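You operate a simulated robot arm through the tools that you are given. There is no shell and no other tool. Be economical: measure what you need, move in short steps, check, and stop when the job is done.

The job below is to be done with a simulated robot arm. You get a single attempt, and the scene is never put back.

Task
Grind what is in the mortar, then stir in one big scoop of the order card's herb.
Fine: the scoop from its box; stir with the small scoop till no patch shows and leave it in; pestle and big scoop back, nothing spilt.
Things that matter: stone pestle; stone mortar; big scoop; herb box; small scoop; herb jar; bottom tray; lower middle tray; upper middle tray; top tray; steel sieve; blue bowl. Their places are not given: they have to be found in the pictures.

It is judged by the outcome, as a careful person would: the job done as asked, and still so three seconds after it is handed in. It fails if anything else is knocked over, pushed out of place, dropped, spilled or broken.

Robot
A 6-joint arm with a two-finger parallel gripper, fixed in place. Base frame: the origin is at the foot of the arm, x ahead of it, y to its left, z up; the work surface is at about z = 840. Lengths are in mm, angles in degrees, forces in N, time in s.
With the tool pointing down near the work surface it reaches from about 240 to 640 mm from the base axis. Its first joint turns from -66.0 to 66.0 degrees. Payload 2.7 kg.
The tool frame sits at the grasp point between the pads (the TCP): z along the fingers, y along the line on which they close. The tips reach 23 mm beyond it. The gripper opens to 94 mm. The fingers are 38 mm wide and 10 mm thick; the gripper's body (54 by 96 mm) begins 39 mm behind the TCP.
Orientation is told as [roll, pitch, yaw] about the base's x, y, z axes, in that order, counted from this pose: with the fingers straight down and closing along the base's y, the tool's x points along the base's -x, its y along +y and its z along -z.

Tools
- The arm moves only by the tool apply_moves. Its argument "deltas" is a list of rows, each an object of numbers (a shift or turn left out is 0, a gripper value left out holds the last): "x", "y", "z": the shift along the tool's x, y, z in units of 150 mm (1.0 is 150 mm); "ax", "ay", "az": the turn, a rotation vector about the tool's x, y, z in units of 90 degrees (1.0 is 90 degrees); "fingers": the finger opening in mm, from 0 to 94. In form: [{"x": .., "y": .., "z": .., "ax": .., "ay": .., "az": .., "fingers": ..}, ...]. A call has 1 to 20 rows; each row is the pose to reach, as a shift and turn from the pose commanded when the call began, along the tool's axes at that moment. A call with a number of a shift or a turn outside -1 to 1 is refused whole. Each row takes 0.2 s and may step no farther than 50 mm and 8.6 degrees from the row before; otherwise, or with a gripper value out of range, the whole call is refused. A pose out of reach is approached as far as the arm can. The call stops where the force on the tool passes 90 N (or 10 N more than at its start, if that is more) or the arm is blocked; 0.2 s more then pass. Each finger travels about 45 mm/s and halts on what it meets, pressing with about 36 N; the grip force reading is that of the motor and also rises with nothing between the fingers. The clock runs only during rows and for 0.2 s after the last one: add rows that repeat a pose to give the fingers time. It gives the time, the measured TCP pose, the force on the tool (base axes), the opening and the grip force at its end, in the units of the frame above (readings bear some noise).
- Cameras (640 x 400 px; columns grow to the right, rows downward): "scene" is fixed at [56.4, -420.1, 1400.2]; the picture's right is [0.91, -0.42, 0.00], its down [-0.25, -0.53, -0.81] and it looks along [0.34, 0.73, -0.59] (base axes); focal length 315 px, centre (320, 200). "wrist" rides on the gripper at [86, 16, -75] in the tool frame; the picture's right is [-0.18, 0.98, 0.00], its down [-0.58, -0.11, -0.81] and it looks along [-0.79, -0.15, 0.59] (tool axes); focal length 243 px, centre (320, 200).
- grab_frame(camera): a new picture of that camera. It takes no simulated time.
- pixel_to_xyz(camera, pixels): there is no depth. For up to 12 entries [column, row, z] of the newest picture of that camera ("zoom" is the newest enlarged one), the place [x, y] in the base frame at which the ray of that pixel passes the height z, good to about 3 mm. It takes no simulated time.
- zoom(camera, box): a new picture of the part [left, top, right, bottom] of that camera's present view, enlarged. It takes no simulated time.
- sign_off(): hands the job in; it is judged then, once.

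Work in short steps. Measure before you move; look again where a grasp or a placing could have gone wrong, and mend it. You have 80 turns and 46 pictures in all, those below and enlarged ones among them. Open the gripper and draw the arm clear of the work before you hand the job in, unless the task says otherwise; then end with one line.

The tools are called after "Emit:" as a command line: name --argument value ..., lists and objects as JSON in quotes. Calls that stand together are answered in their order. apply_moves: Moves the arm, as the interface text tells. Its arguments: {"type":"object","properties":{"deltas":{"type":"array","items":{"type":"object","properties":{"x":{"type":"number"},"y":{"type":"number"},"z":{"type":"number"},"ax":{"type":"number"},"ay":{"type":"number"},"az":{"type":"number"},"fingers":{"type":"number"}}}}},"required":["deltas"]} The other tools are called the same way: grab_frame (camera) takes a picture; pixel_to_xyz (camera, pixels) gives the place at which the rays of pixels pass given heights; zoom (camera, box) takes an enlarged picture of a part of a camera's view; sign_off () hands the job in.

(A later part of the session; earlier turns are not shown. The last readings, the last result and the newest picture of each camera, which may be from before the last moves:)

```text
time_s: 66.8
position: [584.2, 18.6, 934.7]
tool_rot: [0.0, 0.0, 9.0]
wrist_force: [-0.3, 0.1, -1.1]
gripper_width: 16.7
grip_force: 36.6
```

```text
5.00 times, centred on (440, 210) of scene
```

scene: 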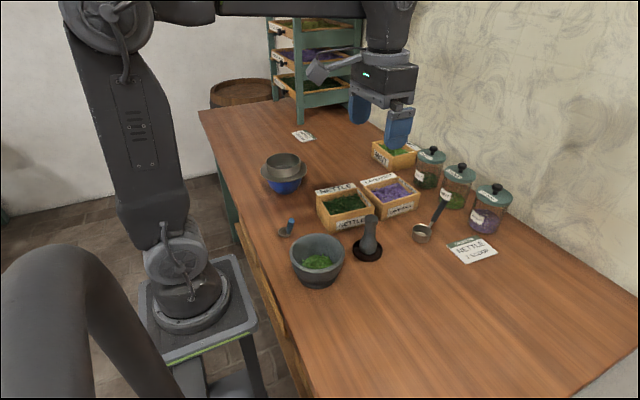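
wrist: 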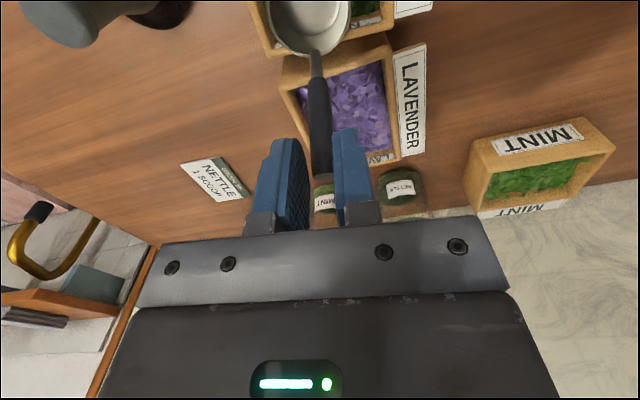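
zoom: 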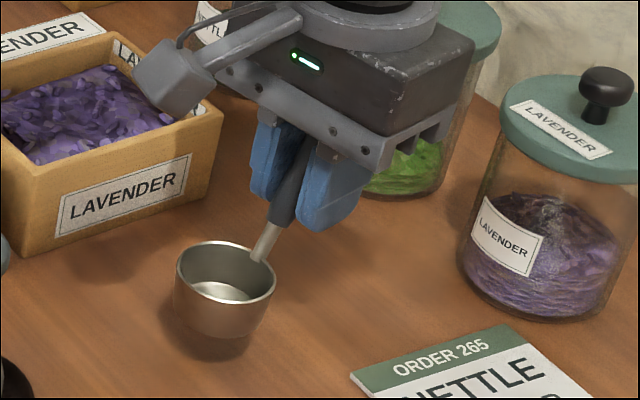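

The scoop is off the table with its shadow below, with maybe a few mm of slip. I lift slowly another 80 mm and check again.

Emit:
apply_moves --deltas '[{"z": -0.02}, {"z": -0.05}, {"z": -0.08}, {"z": -0.11}, {"z": -0.14}, {"z": -0.17}, {"z": -0.2}, {"z": -0.23}, {"z": -0.26}, {"z": -0.29}, {"z": -0.32}, {"z": -0.35}, {"z": -0.38}, {"z": -0.41}, {"z": -0.44}, {"z": -0.47}, {"z": -0.5}, {"z": -0.52}, {"z": -0.53}, {"z": -0.53}]'

Emit:
grab_frame --camera "wrist"

```text
time_s: 71.0
position: [584.5, 19.4, 1010.7]
tool_rot: [-0.1, 0.0, 9.1]
wrist_force: [0.2, -0.3, -0.1]
gripper_width: 16.6
grip_force: 35.6
```

```text
11 pictures are left
```

wrist: 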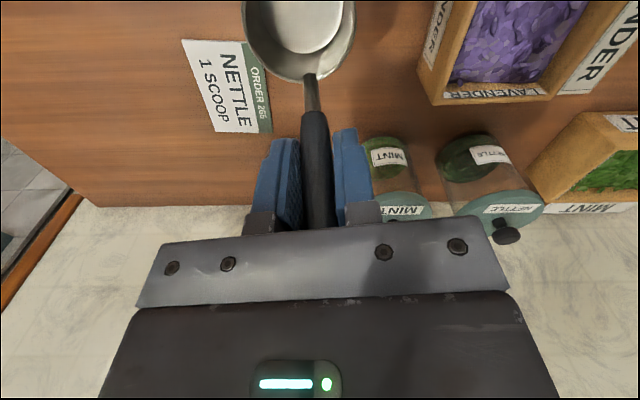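

No more slip: the cup mouth sits at tool offset ≈(53,0,36) and the handle reaches the palm. I move it to above the nettle box at gentle speed.

Emit:
apply_moves --deltas '[{"x": 0.03, "y": 0.05, "az": 0.01}, {"x": 0.09, "y": 0.16, "az": 0.03}, {"x": 0.16, "y": 0.29, "az": 0.05}, {"x": 0.23, "y": 0.42, "az": 0.075}, {"x": 0.3, "y": 0.55, "az": 0.1}, {"x": 0.37, "y": 0.68, "az": 0.125}, {"x": 0.44, "y": 0.81, "az": 0.15}, {"x": 0.51, "y": 0.92, "az": 0.17}, {"x": 0.55, "y": 0.98, "az": 0.178}, {"x": 0.56, "y": 1.0, "az": 0.178}, {"x": 0.56, "y": 1.0, "az": 0.178}]'

```text
time_s: 73.4
position: [478.0, 153.9, 1011.4]
tool_rot: [0.0, -0.1, -7.0]
wrist_force: [0.3, -0.2, -0.4]
gripper_width: 16.2
grip_force: 35.6
```

Over the box: cup centre ≈(425,160). I tilt the scoop 45° (mouth toward the base) while lowering it to just above the herb.

Emit:
apply_moves --deltas '[{"x": 0.047, "y": 0.01, "z": -0.01, "ay": -0.0833}, {"x": 0.1, "y": 0.02, "z": -0.013, "ay": -0.1667}, {"x": 0.157, "y": 0.033, "z": -0.009, "ay": -0.25}, {"x": 0.217, "y": 0.033, "z": 0.002, "ay": -0.3333}, {"x": 0.28, "y": 0.033, "z": 0.022, "ay": -0.4167}, {"x": 0.344, "y": 0.033, "z": 0.05, "ay": -0.5}, {"x": 0.344, "y": 0.033, "z": 0.13, "ay": -0.5}, {"x": 0.344, "y": 0.033, "z": 0.13, "ay": -0.5}]'

Emit:
zoom --camera "scene" --box '[290, 120, 430, 240]'

```text
time_s: 75.2
position: [427.3, 165.3, 993.5]
tool_rot: [0.1, -45.1, -7.1]
wrist_force: [0.5, -0.4, -0.9]
gripper_width: 16.8
grip_force: 36.1
```

```text
3.33 times, centred on (360, 180) of scene
```

zoom: 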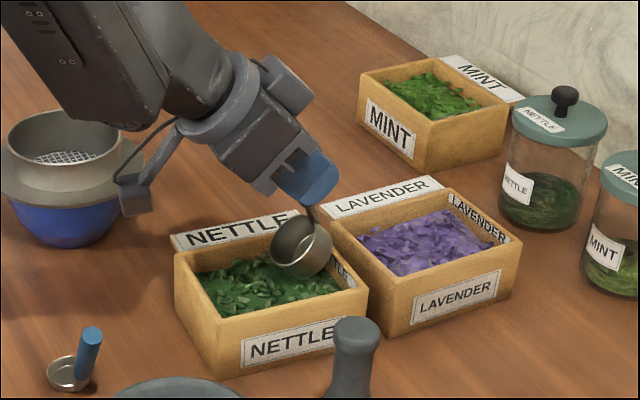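

The scoop is tilted cleanly over the herb. I check the cup position from this view before plunging.

Emit:
pixel_to_xyz --camera "zoom" --pixels '[[300, 247, 918], [300, 247, 910], [300, 247, 925], [225, 315, 880], [345, 290, 880]]'

```text
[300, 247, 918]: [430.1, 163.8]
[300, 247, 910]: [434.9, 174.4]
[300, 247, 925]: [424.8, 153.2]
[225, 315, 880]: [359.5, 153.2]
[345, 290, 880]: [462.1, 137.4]
```

Cup centre confirmed at ≈(430,164,918). I plunge, sweep toward the base and level the cup inside the herb.

Emit:
apply_moves --deltas '[{"x": 0.0848, "z": 0.0848}, {"x": 0.1414, "z": 0.1414}, {"x": 0.1885, "z": 0.1885}, {"x": 0.1885, "z": 0.1885}, {"x": 0.2262, "z": 0.1508}, {"x": 0.2272, "z": 0.1857, "ay": 0.0833}, {"x": 0.23, "z": 0.2206, "ay": 0.1667}, {"x": 0.2408, "z": 0.2597, "ay": 0.25}, {"x": 0.2587, "z": 0.3021, "ay": 0.3333}, {"x": 0.2804, "z": 0.3511, "ay": 0.4167}, {"x": 0.2964, "z": 0.4058, "ay": 0.5}, {"x": 0.2964, "z": 0.4058, "ay": 0.5}]'

```text
time_s: 77.8
position: [441.2, 164.9, 918.1]
tool_rot: [0.1, -0.2, -7.0]
wrist_force: [7.5, -2.3, 23.9]
gripper_width: 16.3
grip_force: 36.1
```

The cup is level in the herb, pressing with 24 N. I lift straight up slowly and look.

Emit:
apply_moves --deltas '[{"z": -0.02}, {"z": -0.04}, {"z": -0.07}, {"z": -0.1}, {"z": -0.14}, {"z": -0.18}, {"z": -0.22}, {"z": -0.26}, {"z": -0.31}, {"z": -0.36}, {"z": -0.41}, {"z": -0.46}, {"z": -0.51}, {"z": -0.56}, {"z": -0.58}, {"z": -0.58}]'

Emit:
zoom --camera "scene" --box '[310, 130, 410, 230]'

```text
time_s: 81.2
position: [438.0, 163.1, 1005.1]
tool_rot: [0.1, 0.0, -7.0]
wrist_force: [0.4, -0.5, -0.1]
gripper_width: 16.5
grip_force: 35.9
```

```text
4.00 times, centred on (360, 180) of scene
```

zoom: 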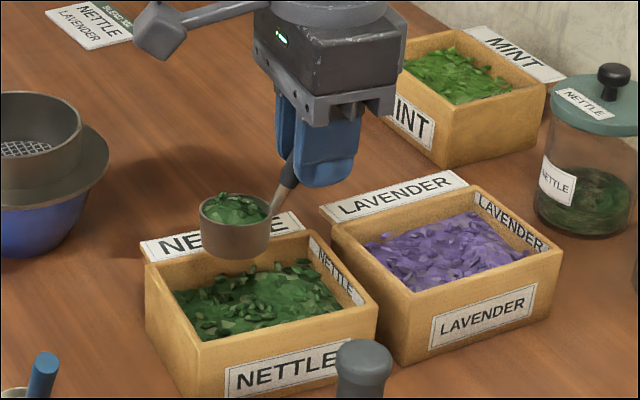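

The cup is full of nettle, nothing spilled. I carry it level and slowly toward the mortar, stopping beside/over it at (256,~34).

Emit:
apply_moves --deltas '[{"x": 0.02, "y": -0.03, "z": -0.01}, {"x": 0.06, "y": -0.09, "z": -0.03}, {"x": 0.12, "y": -0.17, "z": -0.05}, {"x": 0.19, "y": -0.26, "z": -0.053}, {"x": 0.26, "y": -0.35, "z": -0.053}, {"x": 0.33, "y": -0.44, "z": -0.053}, {"x": 0.4, "y": -0.53, "z": -0.053}, {"x": 0.47, "y": -0.62, "z": -0.053}, {"x": 0.54, "y": -0.71, "z": -0.053}, {"x": 0.6, "y": -0.79, "z": -0.053}, {"x": 0.65, "y": -0.87, "z": -0.053}, {"x": 0.69, "y": -0.93, "z": -0.053}, {"x": 0.72, "y": -0.97, "z": -0.053}, {"x": 0.737, "y": -0.99, "z": -0.053}, {"x": 0.743, "y": -1.0, "z": -0.053}, {"x": 0.743, "y": -1.0, "z": -0.053}]'

Emit:
zoom --camera "scene" --box '[260, 160, 380, 290]'

```text
time_s: 84.6
position: [308.6, 28.1, 1012.0]
tool_rot: [0.2, -0.1, -7.0]
wrist_force: [-0.1, -0.1, -0.4]
gripper_width: 16.7
grip_force: 35.9
```

```text
3.08 times, centred on (320, 225) of scene
```

zoom: 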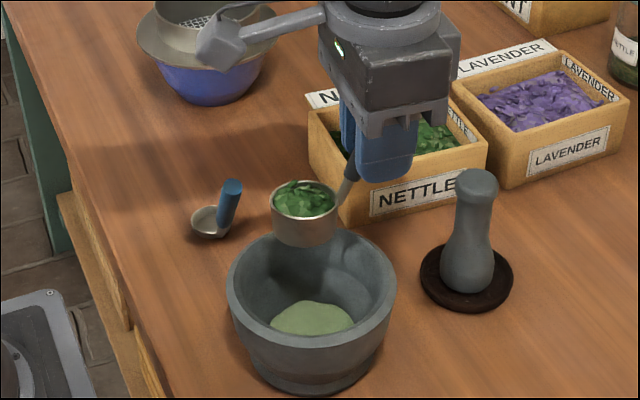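

The full cup hangs over the mortar's far side. I verify its position with a ray.

Emit:
pixel_to_xyz --camera "zoom" --pixels '[[305, 200, 976], [305, 215, 961], [274, 200, 976], [337, 200, 976]]'

```text
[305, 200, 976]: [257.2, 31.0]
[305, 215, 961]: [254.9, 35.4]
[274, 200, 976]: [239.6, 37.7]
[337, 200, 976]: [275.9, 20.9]
```

Confirmed: cup centre (256,33,961). I roll the scoop about its own cup toward -y up to 88°, the lip staying over the mortar centre.

Emit:
apply_moves --deltas '[{"y": -0.047, "z": 0.003, "ax": -0.0889}, {"y": -0.094, "z": 0.013, "ax": -0.1778}, {"y": -0.138, "z": 0.029, "ax": -0.2667}, {"y": -0.18, "z": 0.052, "ax": -0.3556}, {"y": -0.219, "z": 0.08, "ax": -0.4444}, {"y": -0.253, "z": 0.113, "ax": -0.5333}, {"y": -0.282, "z": 0.15, "ax": -0.6222}, {"y": -0.306, "z": 0.191, "ax": -0.7111}, {"y": -0.323, "z": 0.235, "ax": -0.8}, {"y": -0.335, "z": 0.281, "ax": -0.8889}, {"y": -0.34, "z": 0.328, "ax": -0.9778}, {"y": -0.34, "z": 0.328, "ax": -0.9778}]'

Emit:
zoom --camera "scene" --box '[260, 160, 380, 290]'

```text
time_s: 87.2
position: [303.9, -21.9, 963.7]
tool_rot: [88.2, -0.1, -7.1]
wrist_force: [0.2, -0.4, -0.2]
gripper_width: 16.6
grip_force: 36.1
```

```text
3.08 times, centred on (320, 225) of scene
```

zoom: 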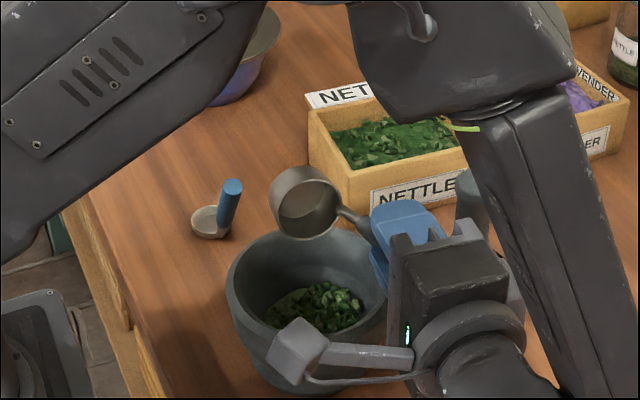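

The nettle is in the mortar and the cup looks empty. I roll back upright along the mirrored path.

Emit:
apply_moves --deltas '[{"y": 0.047, "z": 0.003, "ax": 0.0889}, {"y": 0.094, "z": 0.013, "ax": 0.1778}, {"y": 0.138, "z": 0.029, "ax": 0.2667}, {"y": 0.18, "z": 0.052, "ax": 0.3556}, {"y": 0.219, "z": 0.08, "ax": 0.4444}, {"y": 0.253, "z": 0.113, "ax": 0.5333}, {"y": 0.282, "z": 0.15, "ax": 0.6222}, {"y": 0.306, "z": 0.191, "ax": 0.7111}, {"y": 0.323, "z": 0.235, "ax": 0.8}, {"y": 0.335, "z": 0.281, "ax": 0.8889}, {"y": 0.34, "z": 0.328, "ax": 0.9778}, {"y": 0.34, "z": 0.328, "ax": 0.9778}]'

Emit:
zoom --camera "scene" --box '[260, 150, 420, 290]'

```text
time_s: 89.8
position: [309.5, 30.1, 1012.5]
tool_rot: [0.0, 0.0, -7.0]
wrist_force: [1.1, 0.2, -1.0]
gripper_width: 16.3
grip_force: 35.8
```

```text
2.86 times, centred on (340, 220) of scene
```

zoom: 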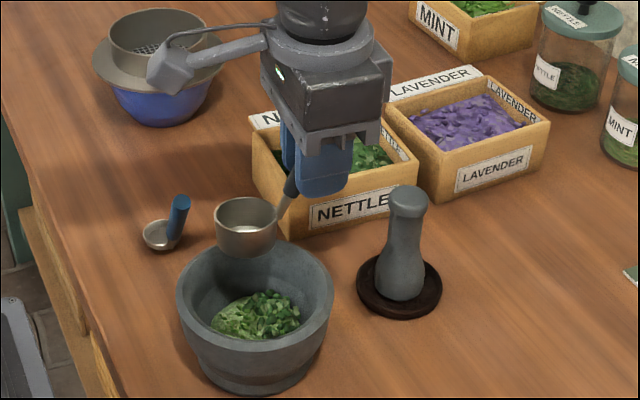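

All clean: pestle and boxes undisturbed, the cup empty. I measure the small scoop from this view, then take the big scoop home.

Emit:
pixel_to_xyz --camera "zoom" --pixels '[[159, 235, 850], [144, 235, 850], [181, 200, 870], [181, 200, 880], [181, 200, 890], [181, 200, 900], [173, 240, 845], [173, 240, 855], [173, 240, 865]]'

Emit:
apply_moves --deltas '[{"x": -0.05, "y": 0.0, "z": -0.05}, {"x": -0.15, "z": -0.12, "az": -0.02}, {"x": -0.28, "z": -0.15, "az": -0.04}, {"x": -0.42, "z": -0.15, "az": -0.07}, {"x": -0.56, "z": -0.15, "az": -0.1}, {"x": -0.7, "z": -0.15, "az": -0.13}, {"x": -0.84, "z": -0.15, "az": -0.16}, {"x": -0.95, "z": -0.15, "az": -0.178}, {"x": -1.0, "z": -0.15, "az": -0.178}, {"x": -1.0, "z": -0.15, "az": -0.178}]'

```text
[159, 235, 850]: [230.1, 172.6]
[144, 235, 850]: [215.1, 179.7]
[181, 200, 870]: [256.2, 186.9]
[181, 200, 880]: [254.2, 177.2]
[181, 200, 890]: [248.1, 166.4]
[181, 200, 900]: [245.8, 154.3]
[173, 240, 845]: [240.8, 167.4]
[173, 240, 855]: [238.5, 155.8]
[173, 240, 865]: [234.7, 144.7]
```

```text
time_s: 92.0
position: [458.0, 8.2, 1036.4]
tool_rot: [-0.1, -0.1, 9.0]
wrist_force: [1.0, -0.7, 0.1]
gripper_width: 16.6
grip_force: 36.0
```

Next I move to bring the cup over its original spot (540,11), TCP (592.4,19.3), and lower near the table.

Emit:
apply_moves --deltas '[{"x": -0.1, "y": -0.01}, {"x": -0.25, "y": -0.02}, {"x": -0.4, "y": -0.03}, {"x": -0.55, "y": -0.04}, {"x": -0.7, "y": -0.05}, {"x": -0.82, "y": -0.06}, {"x": -0.897, "y": -0.067}, {"x": -0.897, "y": -0.067, "z": 0.1}, {"x": -0.897, "y": -0.067, "z": 0.25}, {"x": -0.897, "y": -0.067, "z": 0.4}, {"x": -0.897, "y": -0.067, "z": 0.55}, {"x": -0.897, "y": -0.067, "z": 0.68}, {"x": -0.897, "y": -0.067, "z": 0.76}, {"x": -0.897, "y": -0.067, "z": 0.8}, {"x": -0.897, "y": -0.067, "z": 0.8}]'

Emit:
apply_moves --deltas '[{"z": 0.01}, {"z": 0.02}, {"z": 0.03}, {"z": 0.03}]'

```text
time_s: 95.2
position: [593.2, 21.3, 916.5]
tool_rot: [0.0, -0.2, 9.0]
wrist_force: [0.2, -0.6, -0.8]
gripper_width: 16.4
grip_force: 36.1
```

```text
time_s: 96.2
position: [593.8, 21.5, 912.5]
tool_rot: [0.0, -0.3, 9.0]
wrist_force: [-1.9, 1.2, 16.1]
gripper_width: 16.4
grip_force: 36.3
```

Contact (16 N): the cup is on the table. I open and rise clear.

Emit:
apply_moves --deltas '[{"z": -0.006, "fingers": 22}, {"z": -0.006, "fingers": 34}, {"z": -0.006, "fingers": 50}, {"z": -0.006, "fingers": 50}, {"z": -0.1, "fingers": 50}, {"z": -0.3, "fingers": 50}, {"z": -0.55, "fingers": 50}, {"z": -0.85, "fingers": 50}, {"z": -1.0, "fingers": 50}, {"z": -1.0, "fingers": 50}]'

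Emit:
grab_frame --camera "scene"

```text
time_s: 98.4
position: [590.3, 23.2, 1060.8]
tool_rot: [0.0, -0.1, 8.9]
wrist_force: [0.1, 0.0, 0.1]
gripper_width: 50.2
grip_force: 0.1
```

```text
5 pictures are left
```

scene: 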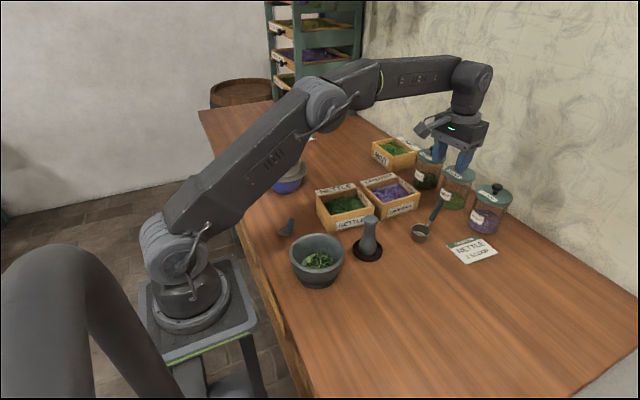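

The big scoop stands where it was. Next, the small scoop near (230,172): rays suggest its handle rises toward -y to ≈(240,134,918). I travel there in stages, turning to yaw ~100.

Emit:
apply_moves --deltas '[{"x": 0.09, "y": 0.06, "az": -0.09}, {"x": 0.18, "y": 0.12, "az": -0.18}, {"x": 0.27, "y": 0.18, "az": -0.27}, {"x": 0.36, "y": 0.24, "az": -0.36}, {"x": 0.45, "y": 0.3, "az": -0.45}, {"x": 0.54, "y": 0.36, "az": -0.54}, {"x": 0.63, "y": 0.42, "az": -0.63}, {"x": 0.72, "y": 0.48, "az": -0.72}, {"x": 0.81, "y": 0.54, "az": -0.81}, {"x": 0.9, "y": 0.6, "az": -0.9}, {"x": 0.95, "y": 0.65, "az": -0.95}, {"x": 1.0, "y": 0.69, "az": -1.0}, {"x": 1.0, "y": 0.69, "az": -1.0}]'

Emit:
apply_moves --deltas '[{"x": -0.07, "y": 0.2}, {"x": -0.14, "y": 0.4}, {"x": -0.21, "y": 0.6}, {"x": -0.28, "y": 0.8}, {"x": -0.34, "y": 1.0}, {"x": -0.34, "y": 1.0}]'

```text
time_s: 101.2
position: [429.8, 98.5, 1061.0]
tool_rot: [-0.1, 0.0, 99.1]
wrist_force: [0.4, 0.7, -0.3]
gripper_width: 50.0
grip_force: 0.1
```

```text
time_s: 102.6
position: [270.0, 125.9, 1063.2]
tool_rot: [-0.1, 0.0, 98.9]
wrist_force: [-0.9, -0.4, -0.1]
gripper_width: 50.0
grip_force: 0.0
```

At (270,126). I shift over the scoop's handle and lower to z=1000 (well above everything), then look.

Emit:
apply_moves --deltas '[{"x": -0.043, "y": 0.182, "z": 0.1}, {"x": -0.043, "y": 0.182, "z": 0.3}, {"x": -0.043, "y": 0.182, "z": 0.42}, {"x": -0.043, "y": 0.182, "z": 0.42}]'

Emit:
grab_frame --camera "wrist"

```text
time_s: 103.6
position: [242.4, 128.3, 1000.8]
tool_rot: [-0.1, 0.0, 99.0]
wrist_force: [-0.7, -0.4, -0.1]
gripper_width: 50.0
grip_force: 0.1
```

```text
4 pictures are left
```

wrist: 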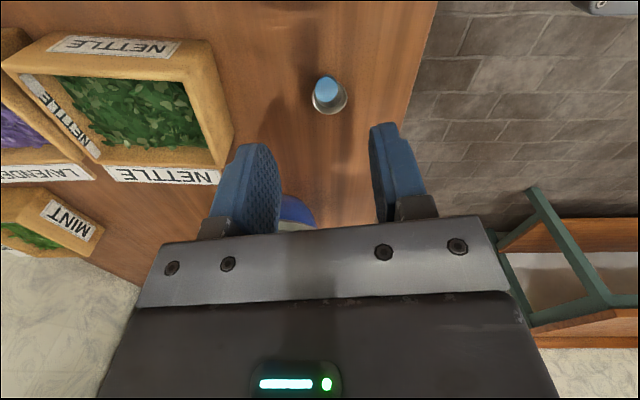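

The handle's blue cap is at (327,85), nearly in line with its cup (329,95). I get the rays.

Emit:
pixel_to_xyz --camera "wrist" --pixels '[[329.5, 95, 850], [312, 97, 850], [347, 97, 850], [327, 83, 880], [327, 83, 890], [327, 83, 900], [327, 83, 910], [327, 83, 920]]'

Emit:
pixel_to_xyz --camera "scene" --pixels '[[291.3, 218.5, 880], [291.3, 218.5, 890], [291.3, 218.5, 900], [291.3, 218.5, 910]]'

```text
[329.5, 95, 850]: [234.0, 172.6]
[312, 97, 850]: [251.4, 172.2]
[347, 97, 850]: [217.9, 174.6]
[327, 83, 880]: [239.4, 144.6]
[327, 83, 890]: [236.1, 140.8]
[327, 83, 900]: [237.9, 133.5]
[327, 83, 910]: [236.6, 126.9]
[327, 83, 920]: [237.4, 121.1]
```

```text
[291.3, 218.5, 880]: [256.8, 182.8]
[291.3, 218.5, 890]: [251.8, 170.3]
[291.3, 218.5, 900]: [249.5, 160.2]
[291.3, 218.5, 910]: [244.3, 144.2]
```

The small scoop: cup (234,172), handle end ≈(237,121,922), azimuth ≈-87°. I align to yaw 93 above (236.7,128) and go down to z=908, then close.

Emit:
apply_moves --deltas '[{"x": -0.003, "y": 0.038, "z": 0.1, "az": 0.067}, {"x": -0.003, "y": 0.038, "z": 0.3, "az": 0.067}, {"x": -0.003, "y": 0.038, "z": 0.45, "az": 0.067}, {"x": -0.003, "y": 0.038, "z": 0.56, "az": 0.067}, {"x": -0.003, "y": 0.038, "z": 0.619, "az": 0.067}, {"x": -0.003, "y": 0.038, "z": 0.619, "az": 0.067}, {"x": -0.003, "y": 0.038, "z": 0.619, "az": 0.067, "fingers": 35}, {"x": -0.003, "y": 0.038, "z": 0.619, "az": 0.067, "fingers": 22}, {"x": -0.003, "y": 0.038, "z": 0.619, "az": 0.067, "fingers": 10}, {"x": -0.003, "y": 0.038, "z": 0.619, "az": 0.067, "fingers": 0}, {"x": -0.003, "y": 0.038, "z": 0.619, "az": 0.067, "fingers": 0}, {"x": -0.003, "y": 0.038, "z": 0.619, "az": 0.067, "fingers": 0}]'

```text
time_s: 106.2
position: [237.0, 128.9, 907.1]
tool_rot: [0.0, 0.0, 93.1]
wrist_force: [0.6, -0.3, -0.3]
gripper_width: 16.7
grip_force: 35.8
```

Gripped (16.7 mm). I lift slowly 100 mm and check the scoop in the wrist view.

Emit:
apply_moves --deltas '[{"z": -0.01}, {"z": -0.03}, {"z": -0.06}, {"z": -0.09}, {"z": -0.12}, {"z": -0.16}, {"z": -0.2}, {"z": -0.24}, {"z": -0.28}, {"z": -0.32}, {"z": -0.36}, {"z": -0.4}, {"z": -0.44}, {"z": -0.48}, {"z": -0.52}, {"z": -0.56}, {"z": -0.6}, {"z": -0.64}, {"z": -0.66}, {"z": -0.66}]'

Emit:
grab_frame --camera "wrist"

```text
time_s: 110.4
position: [238.9, 128.2, 1003.9]
tool_rot: [-0.1, -0.1, 93.1]
wrist_force: [-0.1, -0.6, 0.1]
gripper_width: 16.7
grip_force: 36.2
```

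```text
3 pictures are left
```

wrist: 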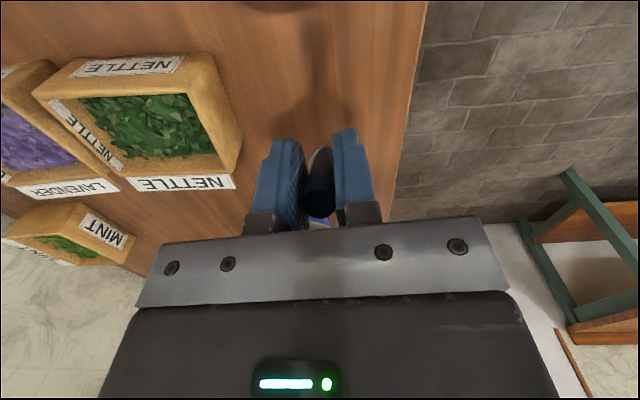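

The small scoop is held firmly; its cup lies at tool x ≈-43, 67 below. I carry it over the mortar while tilting 27° so its handle becomes upright and the fingers stay above the rim.

Emit:
apply_moves --deltas '[{"x": 0.05, "y": -0.003, "z": -0.02}, {"x": 0.15, "y": -0.01, "z": -0.05, "ay": 0.04}, {"x": 0.28, "y": -0.02, "z": -0.053, "ay": 0.09}, {"x": 0.42, "y": -0.03, "z": -0.053, "ay": 0.14}, {"x": 0.55, "y": -0.04, "z": -0.053, "ay": 0.19}, {"x": 0.67, "y": -0.05, "z": -0.053, "ay": 0.24}, {"x": 0.77, "y": -0.055, "z": -0.053, "ay": 0.28}, {"x": 0.82, "y": -0.055, "z": -0.053, "ay": 0.3}, {"x": 0.835, "y": -0.055, "z": -0.053, "ay": 0.3}, {"x": 0.835, "y": -0.055, "z": -0.053, "ay": 0.3}]'

Emit:
zoom --camera "scene" --box '[260, 160, 380, 290]'

```text
time_s: 112.6
position: [252.9, 1.6, 1012.4]
tool_rot: [-0.1, 26.9, 93.0]
wrist_force: [-0.8, -0.7, -1.0]
gripper_width: 16.7
grip_force: 35.5
```

```text
3.08 times, centred on (320, 225) of scene
```

zoom: 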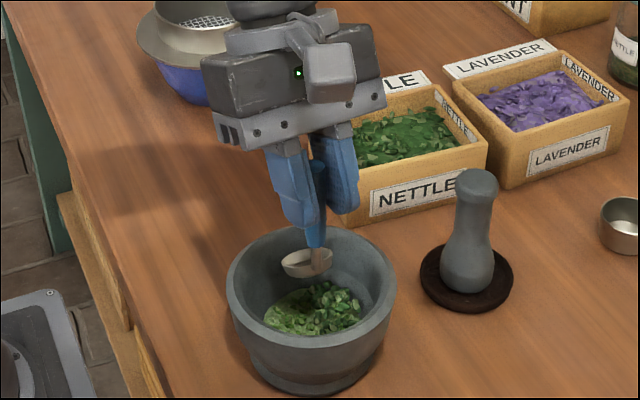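

Two pictures remain, so I use rays to locate the cup in this view.

Emit:
pixel_to_xyz --camera "zoom" --pixels '[[304, 265, 930], [304, 265, 940], [304, 265, 950], [322, 260, 940], [315, 310, 872], [312, 238, 908], [312, 352, 908]]'

```text
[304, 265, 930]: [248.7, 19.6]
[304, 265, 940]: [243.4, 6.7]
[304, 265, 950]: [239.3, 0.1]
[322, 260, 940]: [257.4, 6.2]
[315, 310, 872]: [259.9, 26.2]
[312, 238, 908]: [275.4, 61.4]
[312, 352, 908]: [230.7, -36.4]
```

Cup ≈(248,18,931). I shift 6 mm to +x and lower it vertically into the mixture (tool tilted, so combined x/z), stopping short of the floor.

Emit:
apply_moves --deltas '[{"x": -0.03, "z": 0.06, "y": -0.02}, {"x": -0.08, "z": 0.157, "y": -0.04}, {"x": -0.13, "z": 0.255, "y": -0.04}, {"x": -0.17, "z": 0.334, "y": -0.04}, {"x": -0.19, "z": 0.373, "y": -0.04}, {"x": -0.2, "z": 0.392, "y": -0.04}, {"x": -0.2, "z": 0.392, "y": -0.04}]'

```text
time_s: 114.2
position: [259.0, 3.3, 946.5]
tool_rot: [-0.2, 27.0, 92.8]
wrist_force: [0.8, -8.2, 25.2]
gripper_width: 16.9
grip_force: 35.9
```

Contact at z=946.5 (25 N). I raise 3 mm and stir with 12 mm circles about the mortar centre.

Emit:
apply_moves --deltas '[{"x": 0.0329, "z": -0.0057, "y": 0.0}, {"x": 0.104, "z": 0.0306, "y": 0}, {"x": 0.0834, "z": 0.02, "y": 0.0567}, {"x": 0.0329, "z": -0.0057, "y": 0.08}, {"x": -0.0176, "z": -0.0314, "y": 0.0567}, {"x": -0.0384, "z": -0.042, "y": 0}, {"x": -0.0176, "z": -0.0314, "y": -0.0567}, {"x": 0.0329, "z": -0.0057, "y": -0.08}, {"x": 0.0834, "z": 0.02, "y": -0.0567}, {"x": 0.104, "z": 0.0306, "y": 0}, {"x": 0.0834, "z": 0.02, "y": 0.0567}, {"x": 0.0329, "z": -0.0057, "y": 0.08}, {"x": -0.0176, "z": -0.0314, "y": 0.0567}, {"x": -0.0384, "z": -0.042, "y": 0}, {"x": -0.0176, "z": -0.0314, "y": -0.0567}, {"x": 0.0329, "z": -0.0057, "y": -0.08}, {"x": 0.0834, "z": 0.02, "y": -0.0567}, {"x": 0.0329, "z": -0.0057, "y": 0}, {"x": 0.0329, "z": -0.0057, "y": 0}]'

```text
time_s: 118.2
position: [261.5, 1.0, 948.8]
tool_rot: [-0.1, 27.0, 92.9]
wrist_force: [0.4, 1.4, 0.2]
gripper_width: 16.7
grip_force: 35.8
out of reach, approached as far as the arm can: row 3, 4, 11, 12
```

The +y rows (toward the base) ran short of reach. I turn the tool to yaw ~60 about the vertical, cup staying put, which leans the wrist outward, and go on.

Emit:
apply_moves --deltas '[{"x": -0.002, "z": -0.001, "y": 0.008, "ax": -0.033, "az": 0.065}, {"x": -0.004, "z": -0.002, "y": 0.016, "ax": -0.066, "az": 0.13}, {"x": -0.006, "z": -0.003, "y": 0.025, "ax": -0.1, "az": 0.196}, {"x": -0.007, "z": -0.004, "y": 0.033, "ax": -0.133, "az": 0.261}, {"x": -0.009, "z": -0.0045, "y": 0.042, "ax": -0.1665, "az": 0.3267}, {"x": -0.009, "z": -0.0045, "y": 0.042, "ax": -0.1665, "az": 0.3267}]'

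```text
time_s: 119.6
position: [255.2, 1.4, 950.0]
tool_rot: [-0.1, 26.9, 59.9]
wrist_force: [-0.8, -0.1, -0.1]
gripper_width: 16.1
grip_force: 36.3
```

The turn worked (yaw 60, cup kept in place). I stir with 14 mm circles a bit lower.

Emit:
apply_moves --deltas '[{"x": 0.0787, "z": 0.0513, "y": 0}, {"x": 0.0543, "z": 0.0389, "y": 0.066}, {"x": -0.0045, "z": 0.0089, "y": 0.0933}, {"x": -0.0633, "z": -0.0211, "y": 0.066}, {"x": -0.0877, "z": -0.0335, "y": 0}, {"x": -0.0633, "z": -0.0211, "y": -0.066}, {"x": -0.0045, "z": 0.0089, "y": -0.0933}, {"x": 0.0543, "z": 0.0389, "y": -0.066}, {"x": 0.0787, "z": 0.0513, "y": 0}, {"x": 0.0543, "z": 0.0389, "y": 0.066}, {"x": -0.0045, "z": 0.0089, "y": 0.0933}, {"x": -0.0633, "z": -0.0211, "y": 0.066}, {"x": -0.0877, "z": -0.0335, "y": 0}, {"x": -0.0633, "z": -0.0211, "y": -0.066}, {"x": -0.0045, "z": 0.0089, "y": -0.0933}, {"x": 0.0543, "z": 0.0389, "y": -0.066}, {"x": 0.0787, "z": 0.0513, "y": 0}, {"x": 0.04, "z": 0.03, "y": 0}, {"x": 0, "z": 0, "y": 0}]'

```text
time_s: 123.6
position: [252.5, 2.6, 948.4]
tool_rot: [0.0, 26.9, 60.0]
wrist_force: [0.4, 0.4, -0.8]
gripper_width: 16.4
grip_force: 36.0
```

Full reach and no excess force. I add more rounds: small 7 mm circles, then wide again in the opposite direction.

Emit:
apply_moves --deltas '[{"x": 0.037, "z": 0.03, "y": 0}, {"x": -0.0045, "z": 0.0089, "y": 0.0467}, {"x": -0.046, "z": -0.0123, "y": 0}, {"x": -0.0045, "z": 0.0089, "y": -0.0467}, {"x": 0.037, "z": 0.03, "y": 0}, {"x": -0.0045, "z": 0.0089, "y": 0.0467}, {"x": -0.046, "z": -0.0123, "y": 0}, {"x": -0.0045, "z": 0.0089, "y": -0.0467}, {"x": 0.0543, "z": 0.0389, "y": -0.066}, {"x": -0.0045, "z": 0.0089, "y": -0.1}, {"x": -0.0633, "z": -0.0211, "y": -0.066}, {"x": -0.095, "z": -0.037, "y": 0}, {"x": -0.0633, "z": -0.0211, "y": 0.066}, {"x": -0.0045, "z": 0.0089, "y": 0.1}, {"x": 0.0543, "z": 0.0389, "y": 0.066}, {"x": 0.0787, "z": 0.0513, "y": 0}, {"x": 0.0543, "z": 0.0389, "y": -0.066}, {"x": -0.0045, "z": 0.0089, "y": -0.0933}, {"x": -0.0045, "z": 0.0089, "y": 0}, {"x": 0, "z": 0, "y": 0}]'

Emit:
apply_moves --deltas '[{"x": 0.0787, "z": 0.0513, "y": 0}, {"x": 0.0543, "z": 0.0389, "y": 0.066}, {"x": -0.0045, "z": 0.0089, "y": 0.0933}, {"x": -0.0633, "z": -0.0211, "y": 0.066}, {"x": -0.0877, "z": -0.0335, "y": 0}, {"x": -0.0633, "z": -0.0211, "y": -0.066}, {"x": -0.0045, "z": 0.0089, "y": -0.0933}, {"x": 0.0543, "z": 0.0389, "y": -0.066}, {"x": 0.0787, "z": 0.0513, "y": 0}, {"x": 0.0543, "z": 0.0389, "y": 0.066}, {"x": -0.0045, "z": 0.0089, "y": 0.0933}, {"x": -0.0633, "z": -0.0211, "y": 0.066}, {"x": -0.0877, "z": -0.0335, "y": 0}, {"x": -0.0633, "z": -0.0211, "y": -0.066}, {"x": -0.0045, "z": 0.0089, "y": -0.0933}, {"x": 0.0543, "z": 0.0389, "y": -0.066}, {"x": 0.0787, "z": 0.0513, "y": 0}, {"x": 0.04, "z": 0.03, "y": 0}, {"x": 0, "z": 0, "y": 0}]'

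Emit:
zoom --camera "scene" --box '[270, 190, 370, 290]'

```text
time_s: 127.8
position: [254.6, 2.8, 950.6]
tool_rot: [0.1, 26.9, 60.0]
wrist_force: [0.2, -0.3, -0.4]
gripper_width: 16.6
grip_force: 35.2
```

```text
time_s: 131.8
position: [252.8, 2.2, 947.3]
tool_rot: [0.0, 26.9, 60.1]
wrist_force: [0.4, 0.4, -0.1]
gripper_width: 16.3
grip_force: 36.6
```

```text
4.00 times, centred on (320, 240) of scene
```

zoom: 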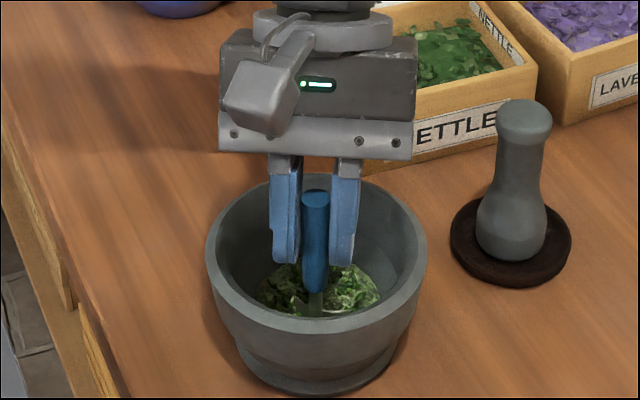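

The mix is still uneven (darker at left, lighter at right). I stir on with four more rounds, alternating 16 mm and 9 mm circles, 1 mm lower.

Emit:
apply_moves --deltas '[{"x": 0.046, "z": 0.0421, "y": 0}, {"x": 0.0596, "z": 0.0491, "y": 0.0753}, {"x": -0.0075, "z": 0.0149, "y": 0.1067}, {"x": -0.0746, "z": -0.0193, "y": 0.0753}, {"x": -0.1025, "z": -0.0335, "y": 0}, {"x": -0.0746, "z": -0.0193, "y": -0.0753}, {"x": -0.0075, "z": 0.0149, "y": -0.1067}, {"x": 0.0596, "z": 0.0491, "y": -0.0753}, {"x": 0.0875, "z": 0.0633, "y": 0}, {"x": 0.0305, "z": 0.0343, "y": 0.0427}, {"x": -0.0075, "z": 0.0149, "y": 0.06}, {"x": -0.0455, "z": -0.0045, "y": 0.0427}, {"x": -0.061, "z": -0.0123, "y": 0}, {"x": -0.0455, "z": -0.0045, "y": -0.0427}, {"x": -0.0075, "z": 0.0149, "y": -0.06}, {"x": 0.0305, "z": 0.0343, "y": -0.0427}, {"x": 0.046, "z": 0.0421, "y": 0}, {"x": 0, "z": 0, "y": 0}]'

Emit:
apply_moves --deltas '[{"x": 0.046, "z": 0.0421, "y": 0}, {"x": 0.0596, "z": 0.0491, "y": -0.0753}, {"x": -0.0075, "z": 0.0149, "y": -0.1067}, {"x": -0.0746, "z": -0.0193, "y": -0.0753}, {"x": -0.1025, "z": -0.0335, "y": 0}, {"x": -0.0746, "z": -0.0193, "y": 0.0753}, {"x": -0.0075, "z": 0.0149, "y": 0.1067}, {"x": 0.0596, "z": 0.0491, "y": 0.0753}, {"x": 0.0875, "z": 0.0633, "y": 0}, {"x": 0.0305, "z": 0.0343, "y": -0.0427}, {"x": -0.0075, "z": 0.0149, "y": -0.06}, {"x": -0.0455, "z": -0.0045, "y": -0.0427}, {"x": -0.061, "z": -0.0123, "y": 0}, {"x": -0.0455, "z": -0.0045, "y": 0.0427}, {"x": -0.0075, "z": 0.0149, "y": 0.06}, {"x": 0.0305, "z": 0.0343, "y": 0.0427}, {"x": 0.046, "z": 0.0421, "y": 0}, {"x": 0, "z": 0, "y": 0}]'

Emit:
apply_moves --deltas '[{"x": 0.046, "z": 0.0421, "y": 0}, {"x": 0.0596, "z": 0.0491, "y": 0.0753}, {"x": -0.0075, "z": 0.0149, "y": 0.1067}, {"x": -0.0746, "z": -0.0193, "y": 0.0753}, {"x": -0.1025, "z": -0.0335, "y": 0}, {"x": -0.0746, "z": -0.0193, "y": -0.0753}, {"x": -0.0075, "z": 0.0149, "y": -0.1067}, {"x": 0.0596, "z": 0.0491, "y": -0.0753}, {"x": 0.0875, "z": 0.0633, "y": 0}, {"x": 0.0305, "z": 0.0343, "y": 0.0427}, {"x": -0.0075, "z": 0.0149, "y": 0.06}, {"x": -0.0455, "z": -0.0045, "y": 0.0427}, {"x": -0.061, "z": -0.0123, "y": 0}, {"x": -0.0455, "z": -0.0045, "y": -0.0427}, {"x": -0.0075, "z": 0.0149, "y": -0.06}, {"x": 0.0305, "z": 0.0343, "y": -0.0427}, {"x": 0.046, "z": 0.0421, "y": 0}, {"x": 0, "z": 0, "y": 0}]'

Emit:
apply_moves --deltas '[{"x": 0.046, "z": 0.0421, "y": 0}, {"x": 0.0596, "z": 0.0491, "y": -0.0753}, {"x": -0.0075, "z": 0.0149, "y": -0.1067}, {"x": -0.0746, "z": -0.0193, "y": -0.0753}, {"x": -0.1025, "z": -0.0335, "y": 0}, {"x": -0.0746, "z": -0.0193, "y": 0.0753}, {"x": -0.0075, "z": 0.0149, "y": 0.1067}, {"x": 0.0596, "z": 0.0491, "y": 0.0753}, {"x": 0.0875, "z": 0.0633, "y": 0}, {"x": 0.0305, "z": 0.0343, "y": -0.0427}, {"x": -0.0075, "z": 0.0149, "y": -0.06}, {"x": -0.0455, "z": -0.0045, "y": -0.0427}, {"x": -0.061, "z": -0.0123, "y": 0}, {"x": -0.0455, "z": -0.0045, "y": 0.0427}, {"x": -0.0075, "z": 0.0149, "y": 0.06}, {"x": 0.0305, "z": 0.0343, "y": 0.0427}, {"x": 0.046, "z": 0.0421, "y": 0}, {"x": 0, "z": 0, "y": 0}]'

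```text
time_s: 135.6
position: [253.6, 3.1, 950.3]
tool_rot: [0.1, 26.8, 60.0]
wrist_force: [-0.4, 0.1, -1.1]
gripper_width: 16.4
grip_force: 36.0
```

```text
time_s: 139.4
position: [254.9, 1.1, 949.2]
tool_rot: [0.0, 26.9, 60.0]
wrist_force: [-0.3, -1.3, -0.4]
gripper_width: 16.2
grip_force: 36.7
```

```text
time_s: 143.2
position: [252.5, 1.3, 950.6]
tool_rot: [-0.1, 26.8, 60.0]
wrist_force: [0.2, 0.0, -1.7]
gripper_width: 16.2
grip_force: 36.1
```

```text
time_s: 147.0
position: [252.4, 1.3, 951.2]
tool_rot: [0.0, 27.0, 60.0]
wrist_force: [0.2, 0.2, 0.4]
gripper_width: 16.2
grip_force: 36.2
```

I feel for the floor again, since the scoop may have shifted in the grip, before more stirring.

Emit:
apply_moves --deltas '[{"x": -0.003, "z": 0.006}, {"x": -0.0061, "z": 0.0119}, {"x": -0.0091, "z": 0.0178}, {"x": -0.0121, "z": 0.0238}, {"x": -0.0121, "z": 0.0238}]'

```text
time_s: 148.2
position: [253.7, 1.2, 946.4]
tool_rot: [-0.1, 26.8, 60.0]
wrist_force: [-0.5, -1.4, 9.0]
gripper_width: 16.5
grip_force: 35.8
```

The floor contact is at the same height (946.4), so there's no slip. I do four more rounds just above the floor.

Emit:
apply_moves --deltas '[{"x": 0.0565, "z": 0.0212, "y": 0}, {"x": 0.0701, "z": 0.0282, "y": 0.0753}, {"x": 0.003, "z": -0.006, "y": 0.1067}, {"x": -0.0641, "z": -0.0402, "y": 0.0753}, {"x": -0.092, "z": -0.0544, "y": 0}, {"x": -0.0641, "z": -0.0402, "y": -0.0753}, {"x": 0.003, "z": -0.006, "y": -0.1067}, {"x": 0.0701, "z": 0.0282, "y": -0.0753}, {"x": 0.098, "z": 0.0424, "y": 0}, {"x": 0.041, "z": 0.0134, "y": 0.0427}, {"x": 0.003, "z": -0.006, "y": 0.06}, {"x": -0.035, "z": -0.0254, "y": 0.0427}, {"x": -0.0505, "z": -0.0332, "y": 0}, {"x": -0.035, "z": -0.0254, "y": -0.0427}, {"x": 0.003, "z": -0.006, "y": -0.06}, {"x": 0.041, "z": 0.0134, "y": -0.0427}, {"x": 0.0565, "z": 0.0212, "y": 0}, {"x": 0.003, "z": -0.006, "y": 0}, {"x": 0, "z": 0, "y": 0}]'

Emit:
apply_moves --deltas '[{"x": 0.0565, "z": 0.0212, "y": 0}, {"x": 0.0701, "z": 0.0282, "y": -0.0753}, {"x": 0.003, "z": -0.006, "y": -0.1067}, {"x": -0.0641, "z": -0.0402, "y": -0.0753}, {"x": -0.092, "z": -0.0544, "y": 0}, {"x": -0.0641, "z": -0.0402, "y": 0.0753}, {"x": 0.003, "z": -0.006, "y": 0.1067}, {"x": 0.0701, "z": 0.0282, "y": 0.0753}, {"x": 0.098, "z": 0.0424, "y": 0}, {"x": 0.041, "z": 0.0134, "y": -0.0427}, {"x": 0.003, "z": -0.006, "y": -0.06}, {"x": -0.035, "z": -0.0254, "y": -0.0427}, {"x": -0.0505, "z": -0.0332, "y": 0}, {"x": -0.035, "z": -0.0254, "y": 0.0427}, {"x": 0.003, "z": -0.006, "y": 0.06}, {"x": 0.041, "z": 0.0134, "y": 0.0427}, {"x": 0.0565, "z": 0.0212, "y": 0}, {"x": 0.003, "z": -0.006, "y": 0}, {"x": 0, "z": 0, "y": 0}]'

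Emit:
apply_moves --deltas '[{"x": 0.0565, "z": 0.0212, "y": 0}, {"x": 0.0701, "z": 0.0282, "y": 0.0753}, {"x": 0.003, "z": -0.006, "y": 0.1067}, {"x": -0.0641, "z": -0.0402, "y": 0.0753}, {"x": -0.092, "z": -0.0544, "y": 0}, {"x": -0.0641, "z": -0.0402, "y": -0.0753}, {"x": 0.003, "z": -0.006, "y": -0.1067}, {"x": 0.0701, "z": 0.0282, "y": -0.0753}, {"x": 0.098, "z": 0.0424, "y": 0}, {"x": 0.041, "z": 0.0134, "y": 0.0427}, {"x": 0.003, "z": -0.006, "y": 0.06}, {"x": -0.035, "z": -0.0254, "y": 0.0427}, {"x": -0.0505, "z": -0.0332, "y": 0}, {"x": -0.035, "z": -0.0254, "y": -0.0427}, {"x": 0.003, "z": -0.006, "y": -0.06}, {"x": 0.041, "z": 0.0134, "y": -0.0427}, {"x": 0.0565, "z": 0.0212, "y": 0}, {"x": 0.003, "z": -0.006, "y": 0}, {"x": 0, "z": 0, "y": 0}]'

Emit:
apply_moves --deltas '[{"x": 0.0565, "z": 0.0212, "y": 0}, {"x": 0.0701, "z": 0.0282, "y": -0.0753}, {"x": 0.003, "z": -0.006, "y": -0.1067}, {"x": -0.0641, "z": -0.0402, "y": -0.0753}, {"x": -0.092, "z": -0.0544, "y": 0}, {"x": -0.0641, "z": -0.0402, "y": 0.0753}, {"x": 0.003, "z": -0.006, "y": 0.1067}, {"x": 0.0701, "z": 0.0282, "y": 0.0753}, {"x": 0.098, "z": 0.0424, "y": 0}, {"x": 0.041, "z": 0.0134, "y": -0.0427}, {"x": 0.003, "z": -0.006, "y": -0.06}, {"x": -0.035, "z": -0.0254, "y": -0.0427}, {"x": -0.0505, "z": -0.0332, "y": 0}, {"x": -0.035, "z": -0.0254, "y": 0.0427}, {"x": 0.003, "z": -0.006, "y": 0.06}, {"x": 0.041, "z": 0.0134, "y": 0.0427}, {"x": 0.0565, "z": 0.0212, "y": 0}, {"x": 0.003, "z": -0.006, "y": 0}, {"x": 0, "z": 0, "y": 0}]'

```text
time_s: 152.2
position: [253.5, 0.4, 946.7]
tool_rot: [-0.2, 26.9, 60.0]
wrist_force: [-0.9, -1.4, 5.9]
gripper_width: 16.1
grip_force: 36.2
```

```text
time_s: 156.2
position: [254.1, 1.0, 944.8]
tool_rot: [0.1, 26.8, 60.1]
wrist_force: [-1.1, 0.7, 6.8]
gripper_width: 16.2
grip_force: 35.8
```

```text
time_s: 160.2
position: [254.4, 2.3, 946.2]
tool_rot: [0.1, 27.0, 60.0]
wrist_force: [0.0, 0.9, -0.4]
gripper_width: 16.3
grip_force: 36.4
```

```text
time_s: 164.2
position: [252.6, 1.5, 944.8]
tool_rot: [-0.1, 26.9, 60.0]
wrist_force: [-4.6, 0.8, 17.4]
gripper_width: 16.0
grip_force: 35.9
```

Contact readings are steady and small. Two more rounds, then I use the last picture to check the mix while I still hold the scoop.

Emit:
apply_moves --deltas '[{"x": 0.0595, "z": 0.0152, "y": 0}, {"x": 0.0731, "z": 0.0222, "y": 0.0753}, {"x": 0.006, "z": -0.012, "y": 0.1067}, {"x": -0.0611, "z": -0.0462, "y": 0.0753}, {"x": -0.089, "z": -0.0604, "y": 0}, {"x": -0.0611, "z": -0.0462, "y": -0.0753}, {"x": 0.006, "z": -0.012, "y": -0.1067}, {"x": 0.0731, "z": 0.0222, "y": -0.0753}, {"x": 0.101, "z": 0.0364, "y": 0}, {"x": 0.044, "z": 0.0074, "y": 0.0427}, {"x": 0.006, "z": -0.012, "y": 0.06}, {"x": -0.032, "z": -0.0314, "y": 0.0427}, {"x": -0.0475, "z": -0.0392, "y": 0}, {"x": -0.032, "z": -0.0314, "y": -0.0427}, {"x": 0.006, "z": -0.012, "y": -0.06}, {"x": 0.044, "z": 0.0074, "y": -0.0427}, {"x": 0.0595, "z": 0.0152, "y": 0}, {"x": 0.006, "z": -0.012, "y": 0}]'

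Emit:
apply_moves --deltas '[{"x": 0.0535, "z": 0.0272, "y": 0}, {"x": 0.0671, "z": 0.0342, "y": -0.0753}, {"x": 0, "z": 0, "y": -0.1067}, {"x": -0.0671, "z": -0.0342, "y": -0.0753}, {"x": -0.095, "z": -0.0484, "y": 0}, {"x": -0.0671, "z": -0.0342, "y": 0.0753}, {"x": 0, "z": 0, "y": 0.1067}, {"x": 0.0671, "z": 0.0342, "y": 0.0753}, {"x": 0.095, "z": 0.0484, "y": 0}, {"x": 0.038, "z": 0.0194, "y": -0.0427}, {"x": 0, "z": 0, "y": -0.06}, {"x": -0.038, "z": -0.0194, "y": -0.0427}, {"x": -0.0535, "z": -0.0272, "y": 0}, {"x": -0.038, "z": -0.0194, "y": 0.0427}, {"x": 0, "z": 0, "y": 0.06}, {"x": 0.038, "z": 0.0194, "y": 0.0427}, {"x": 0.0535, "z": 0.0272, "y": 0}, {"x": 0, "z": 0, "y": 0}]'

Emit:
zoom --camera "scene" --box '[277, 210, 357, 290]'

```text
time_s: 168.0
position: [254.6, 1.1, 946.6]
tool_rot: [0.0, 27.0, 60.1]
wrist_force: [-0.1, -0.3, -0.2]
gripper_width: 16.3
grip_force: 35.5
```

```text
time_s: 171.8
position: [252.5, 0.8, 947.4]
tool_rot: [0.0, 26.9, 60.0]
wrist_force: [-0.4, 0.7, -0.2]
gripper_width: 16.4
grip_force: 36.0
```

```text
5.00 times, centred on (317, 250) of scene
```

zoom: 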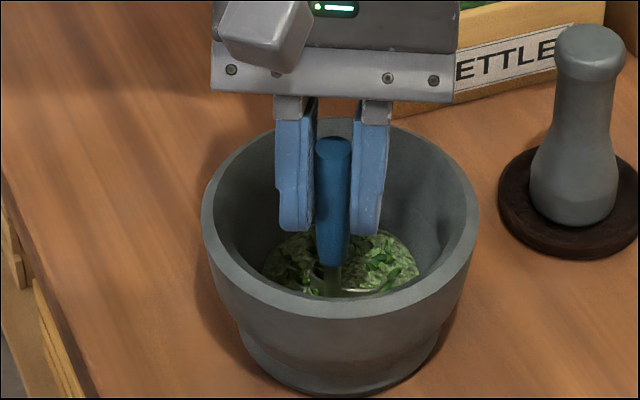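

Much more even, but a few dark bits remain near (305,285) and (400,275), toward the edge of the mixture. I keep stirring with wider 20 mm and 12 mm circles, both directions.

Emit:
apply_moves --deltas '[{"x": 0.0698, "z": 0.0393, "y": 0}, {"x": 0.0868, "z": 0.0367, "y": 0.094}, {"x": 0.003, "z": -0.006, "y": 0.1333}, {"x": -0.0808, "z": -0.0487, "y": 0.094}, {"x": -0.1158, "z": -0.0665, "y": 0}, {"x": -0.0808, "z": -0.0487, "y": -0.094}, {"x": 0.003, "z": -0.006, "y": -0.1333}, {"x": 0.0868, "z": 0.0367, "y": -0.094}, {"x": 0.1218, "z": 0.0545, "y": 0}, {"x": 0.049, "z": 0.0287, "y": 0.0567}, {"x": -0.0015, "z": 0.003, "y": 0.08}, {"x": -0.052, "z": -0.0227, "y": 0.0567}, {"x": -0.0728, "z": -0.0333, "y": 0}, {"x": -0.052, "z": -0.0227, "y": -0.0567}, {"x": -0.0015, "z": 0.003, "y": -0.08}, {"x": 0.049, "z": 0.0287, "y": -0.0567}, {"x": 0.0698, "z": 0.0393, "y": 0}, {"x": 0, "z": 0, "y": 0}]'

Emit:
apply_moves --deltas '[{"x": 0.0698, "z": 0.0393, "y": 0}, {"x": 0.0868, "z": 0.0367, "y": -0.094}, {"x": 0.003, "z": -0.006, "y": -0.1333}, {"x": -0.0808, "z": -0.0487, "y": -0.094}, {"x": -0.1158, "z": -0.0665, "y": 0}, {"x": -0.0808, "z": -0.0487, "y": 0.094}, {"x": 0.003, "z": -0.006, "y": 0.1333}, {"x": 0.0868, "z": 0.0367, "y": 0.094}, {"x": 0.1218, "z": 0.0545, "y": 0}, {"x": 0.049, "z": 0.0287, "y": -0.0567}, {"x": -0.0015, "z": 0.003, "y": -0.08}, {"x": -0.052, "z": -0.0227, "y": -0.0567}, {"x": -0.0728, "z": -0.0333, "y": 0}, {"x": -0.052, "z": -0.0227, "y": 0.0567}, {"x": -0.0015, "z": 0.003, "y": 0.08}, {"x": 0.049, "z": 0.0287, "y": 0.0567}, {"x": 0.0698, "z": 0.0393, "y": 0}, {"x": 0, "z": 0, "y": 0}]'

Emit:
apply_moves --deltas '[{"x": 0.0698, "z": 0.0393, "y": 0}, {"x": 0.0868, "z": 0.0367, "y": 0.094}, {"x": 0.003, "z": -0.006, "y": 0.1333}, {"x": -0.0808, "z": -0.0487, "y": 0.094}, {"x": -0.1158, "z": -0.0665, "y": 0}, {"x": -0.0808, "z": -0.0487, "y": -0.094}, {"x": 0.003, "z": -0.006, "y": -0.1333}, {"x": 0.0868, "z": 0.0367, "y": -0.094}, {"x": 0.1218, "z": 0.0545, "y": 0}, {"x": 0.049, "z": 0.0287, "y": 0.0567}, {"x": -0.0015, "z": 0.003, "y": 0.08}, {"x": -0.052, "z": -0.0227, "y": 0.0567}, {"x": -0.0728, "z": -0.0333, "y": 0}, {"x": -0.052, "z": -0.0227, "y": -0.0567}, {"x": -0.0015, "z": 0.003, "y": -0.08}, {"x": 0.049, "z": 0.0287, "y": -0.0567}, {"x": 0.0698, "z": 0.0393, "y": 0}, {"x": 0, "z": 0, "y": 0}]'

Emit:
apply_moves --deltas '[{"x": 0.0698, "z": 0.0393, "y": 0}, {"x": 0.0868, "z": 0.0367, "y": -0.094}, {"x": 0.003, "z": -0.006, "y": -0.1333}, {"x": -0.0808, "z": -0.0487, "y": -0.094}, {"x": -0.1158, "z": -0.0665, "y": 0}, {"x": -0.0808, "z": -0.0487, "y": 0.094}, {"x": 0.003, "z": -0.006, "y": 0.1333}, {"x": 0.0868, "z": 0.0367, "y": 0.094}, {"x": 0.1218, "z": 0.0545, "y": 0}, {"x": 0.049, "z": 0.0287, "y": -0.0567}, {"x": -0.0015, "z": 0.003, "y": -0.08}, {"x": -0.052, "z": -0.0227, "y": -0.0567}, {"x": -0.0728, "z": -0.0333, "y": 0}, {"x": -0.052, "z": -0.0227, "y": 0.0567}, {"x": -0.0015, "z": 0.003, "y": 0.08}, {"x": 0.049, "z": 0.0287, "y": 0.0567}, {"x": 0.0698, "z": 0.0393, "y": 0}, {"x": 0, "z": 0, "y": 0}]'

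```text
time_s: 175.6
position: [254.0, 1.7, 947.2]
tool_rot: [0.0, 26.9, 60.1]
wrist_force: [0.2, 0.8, -1.1]
gripper_width: 16.3
grip_force: 35.4
```

```text
time_s: 179.4
position: [252.3, 1.4, 947.1]
tool_rot: [0.0, 27.1, 60.1]
wrist_force: [-0.2, -4.1, 7.0]
gripper_width: 16.3
grip_force: 36.0
```

```text
time_s: 183.2
position: [253.0, 2.1, 947.0]
tool_rot: [0.0, 27.0, 60.0]
wrist_force: [-0.3, 0.2, -1.0]
gripper_width: 16.5
grip_force: 35.5
```

```text
time_s: 187.0
position: [253.6, 2.1, 948.0]
tool_rot: [0.0, 26.8, 60.1]
wrist_force: [0.4, -0.2, 0.2]
gripper_width: 16.4
grip_force: 35.8
```

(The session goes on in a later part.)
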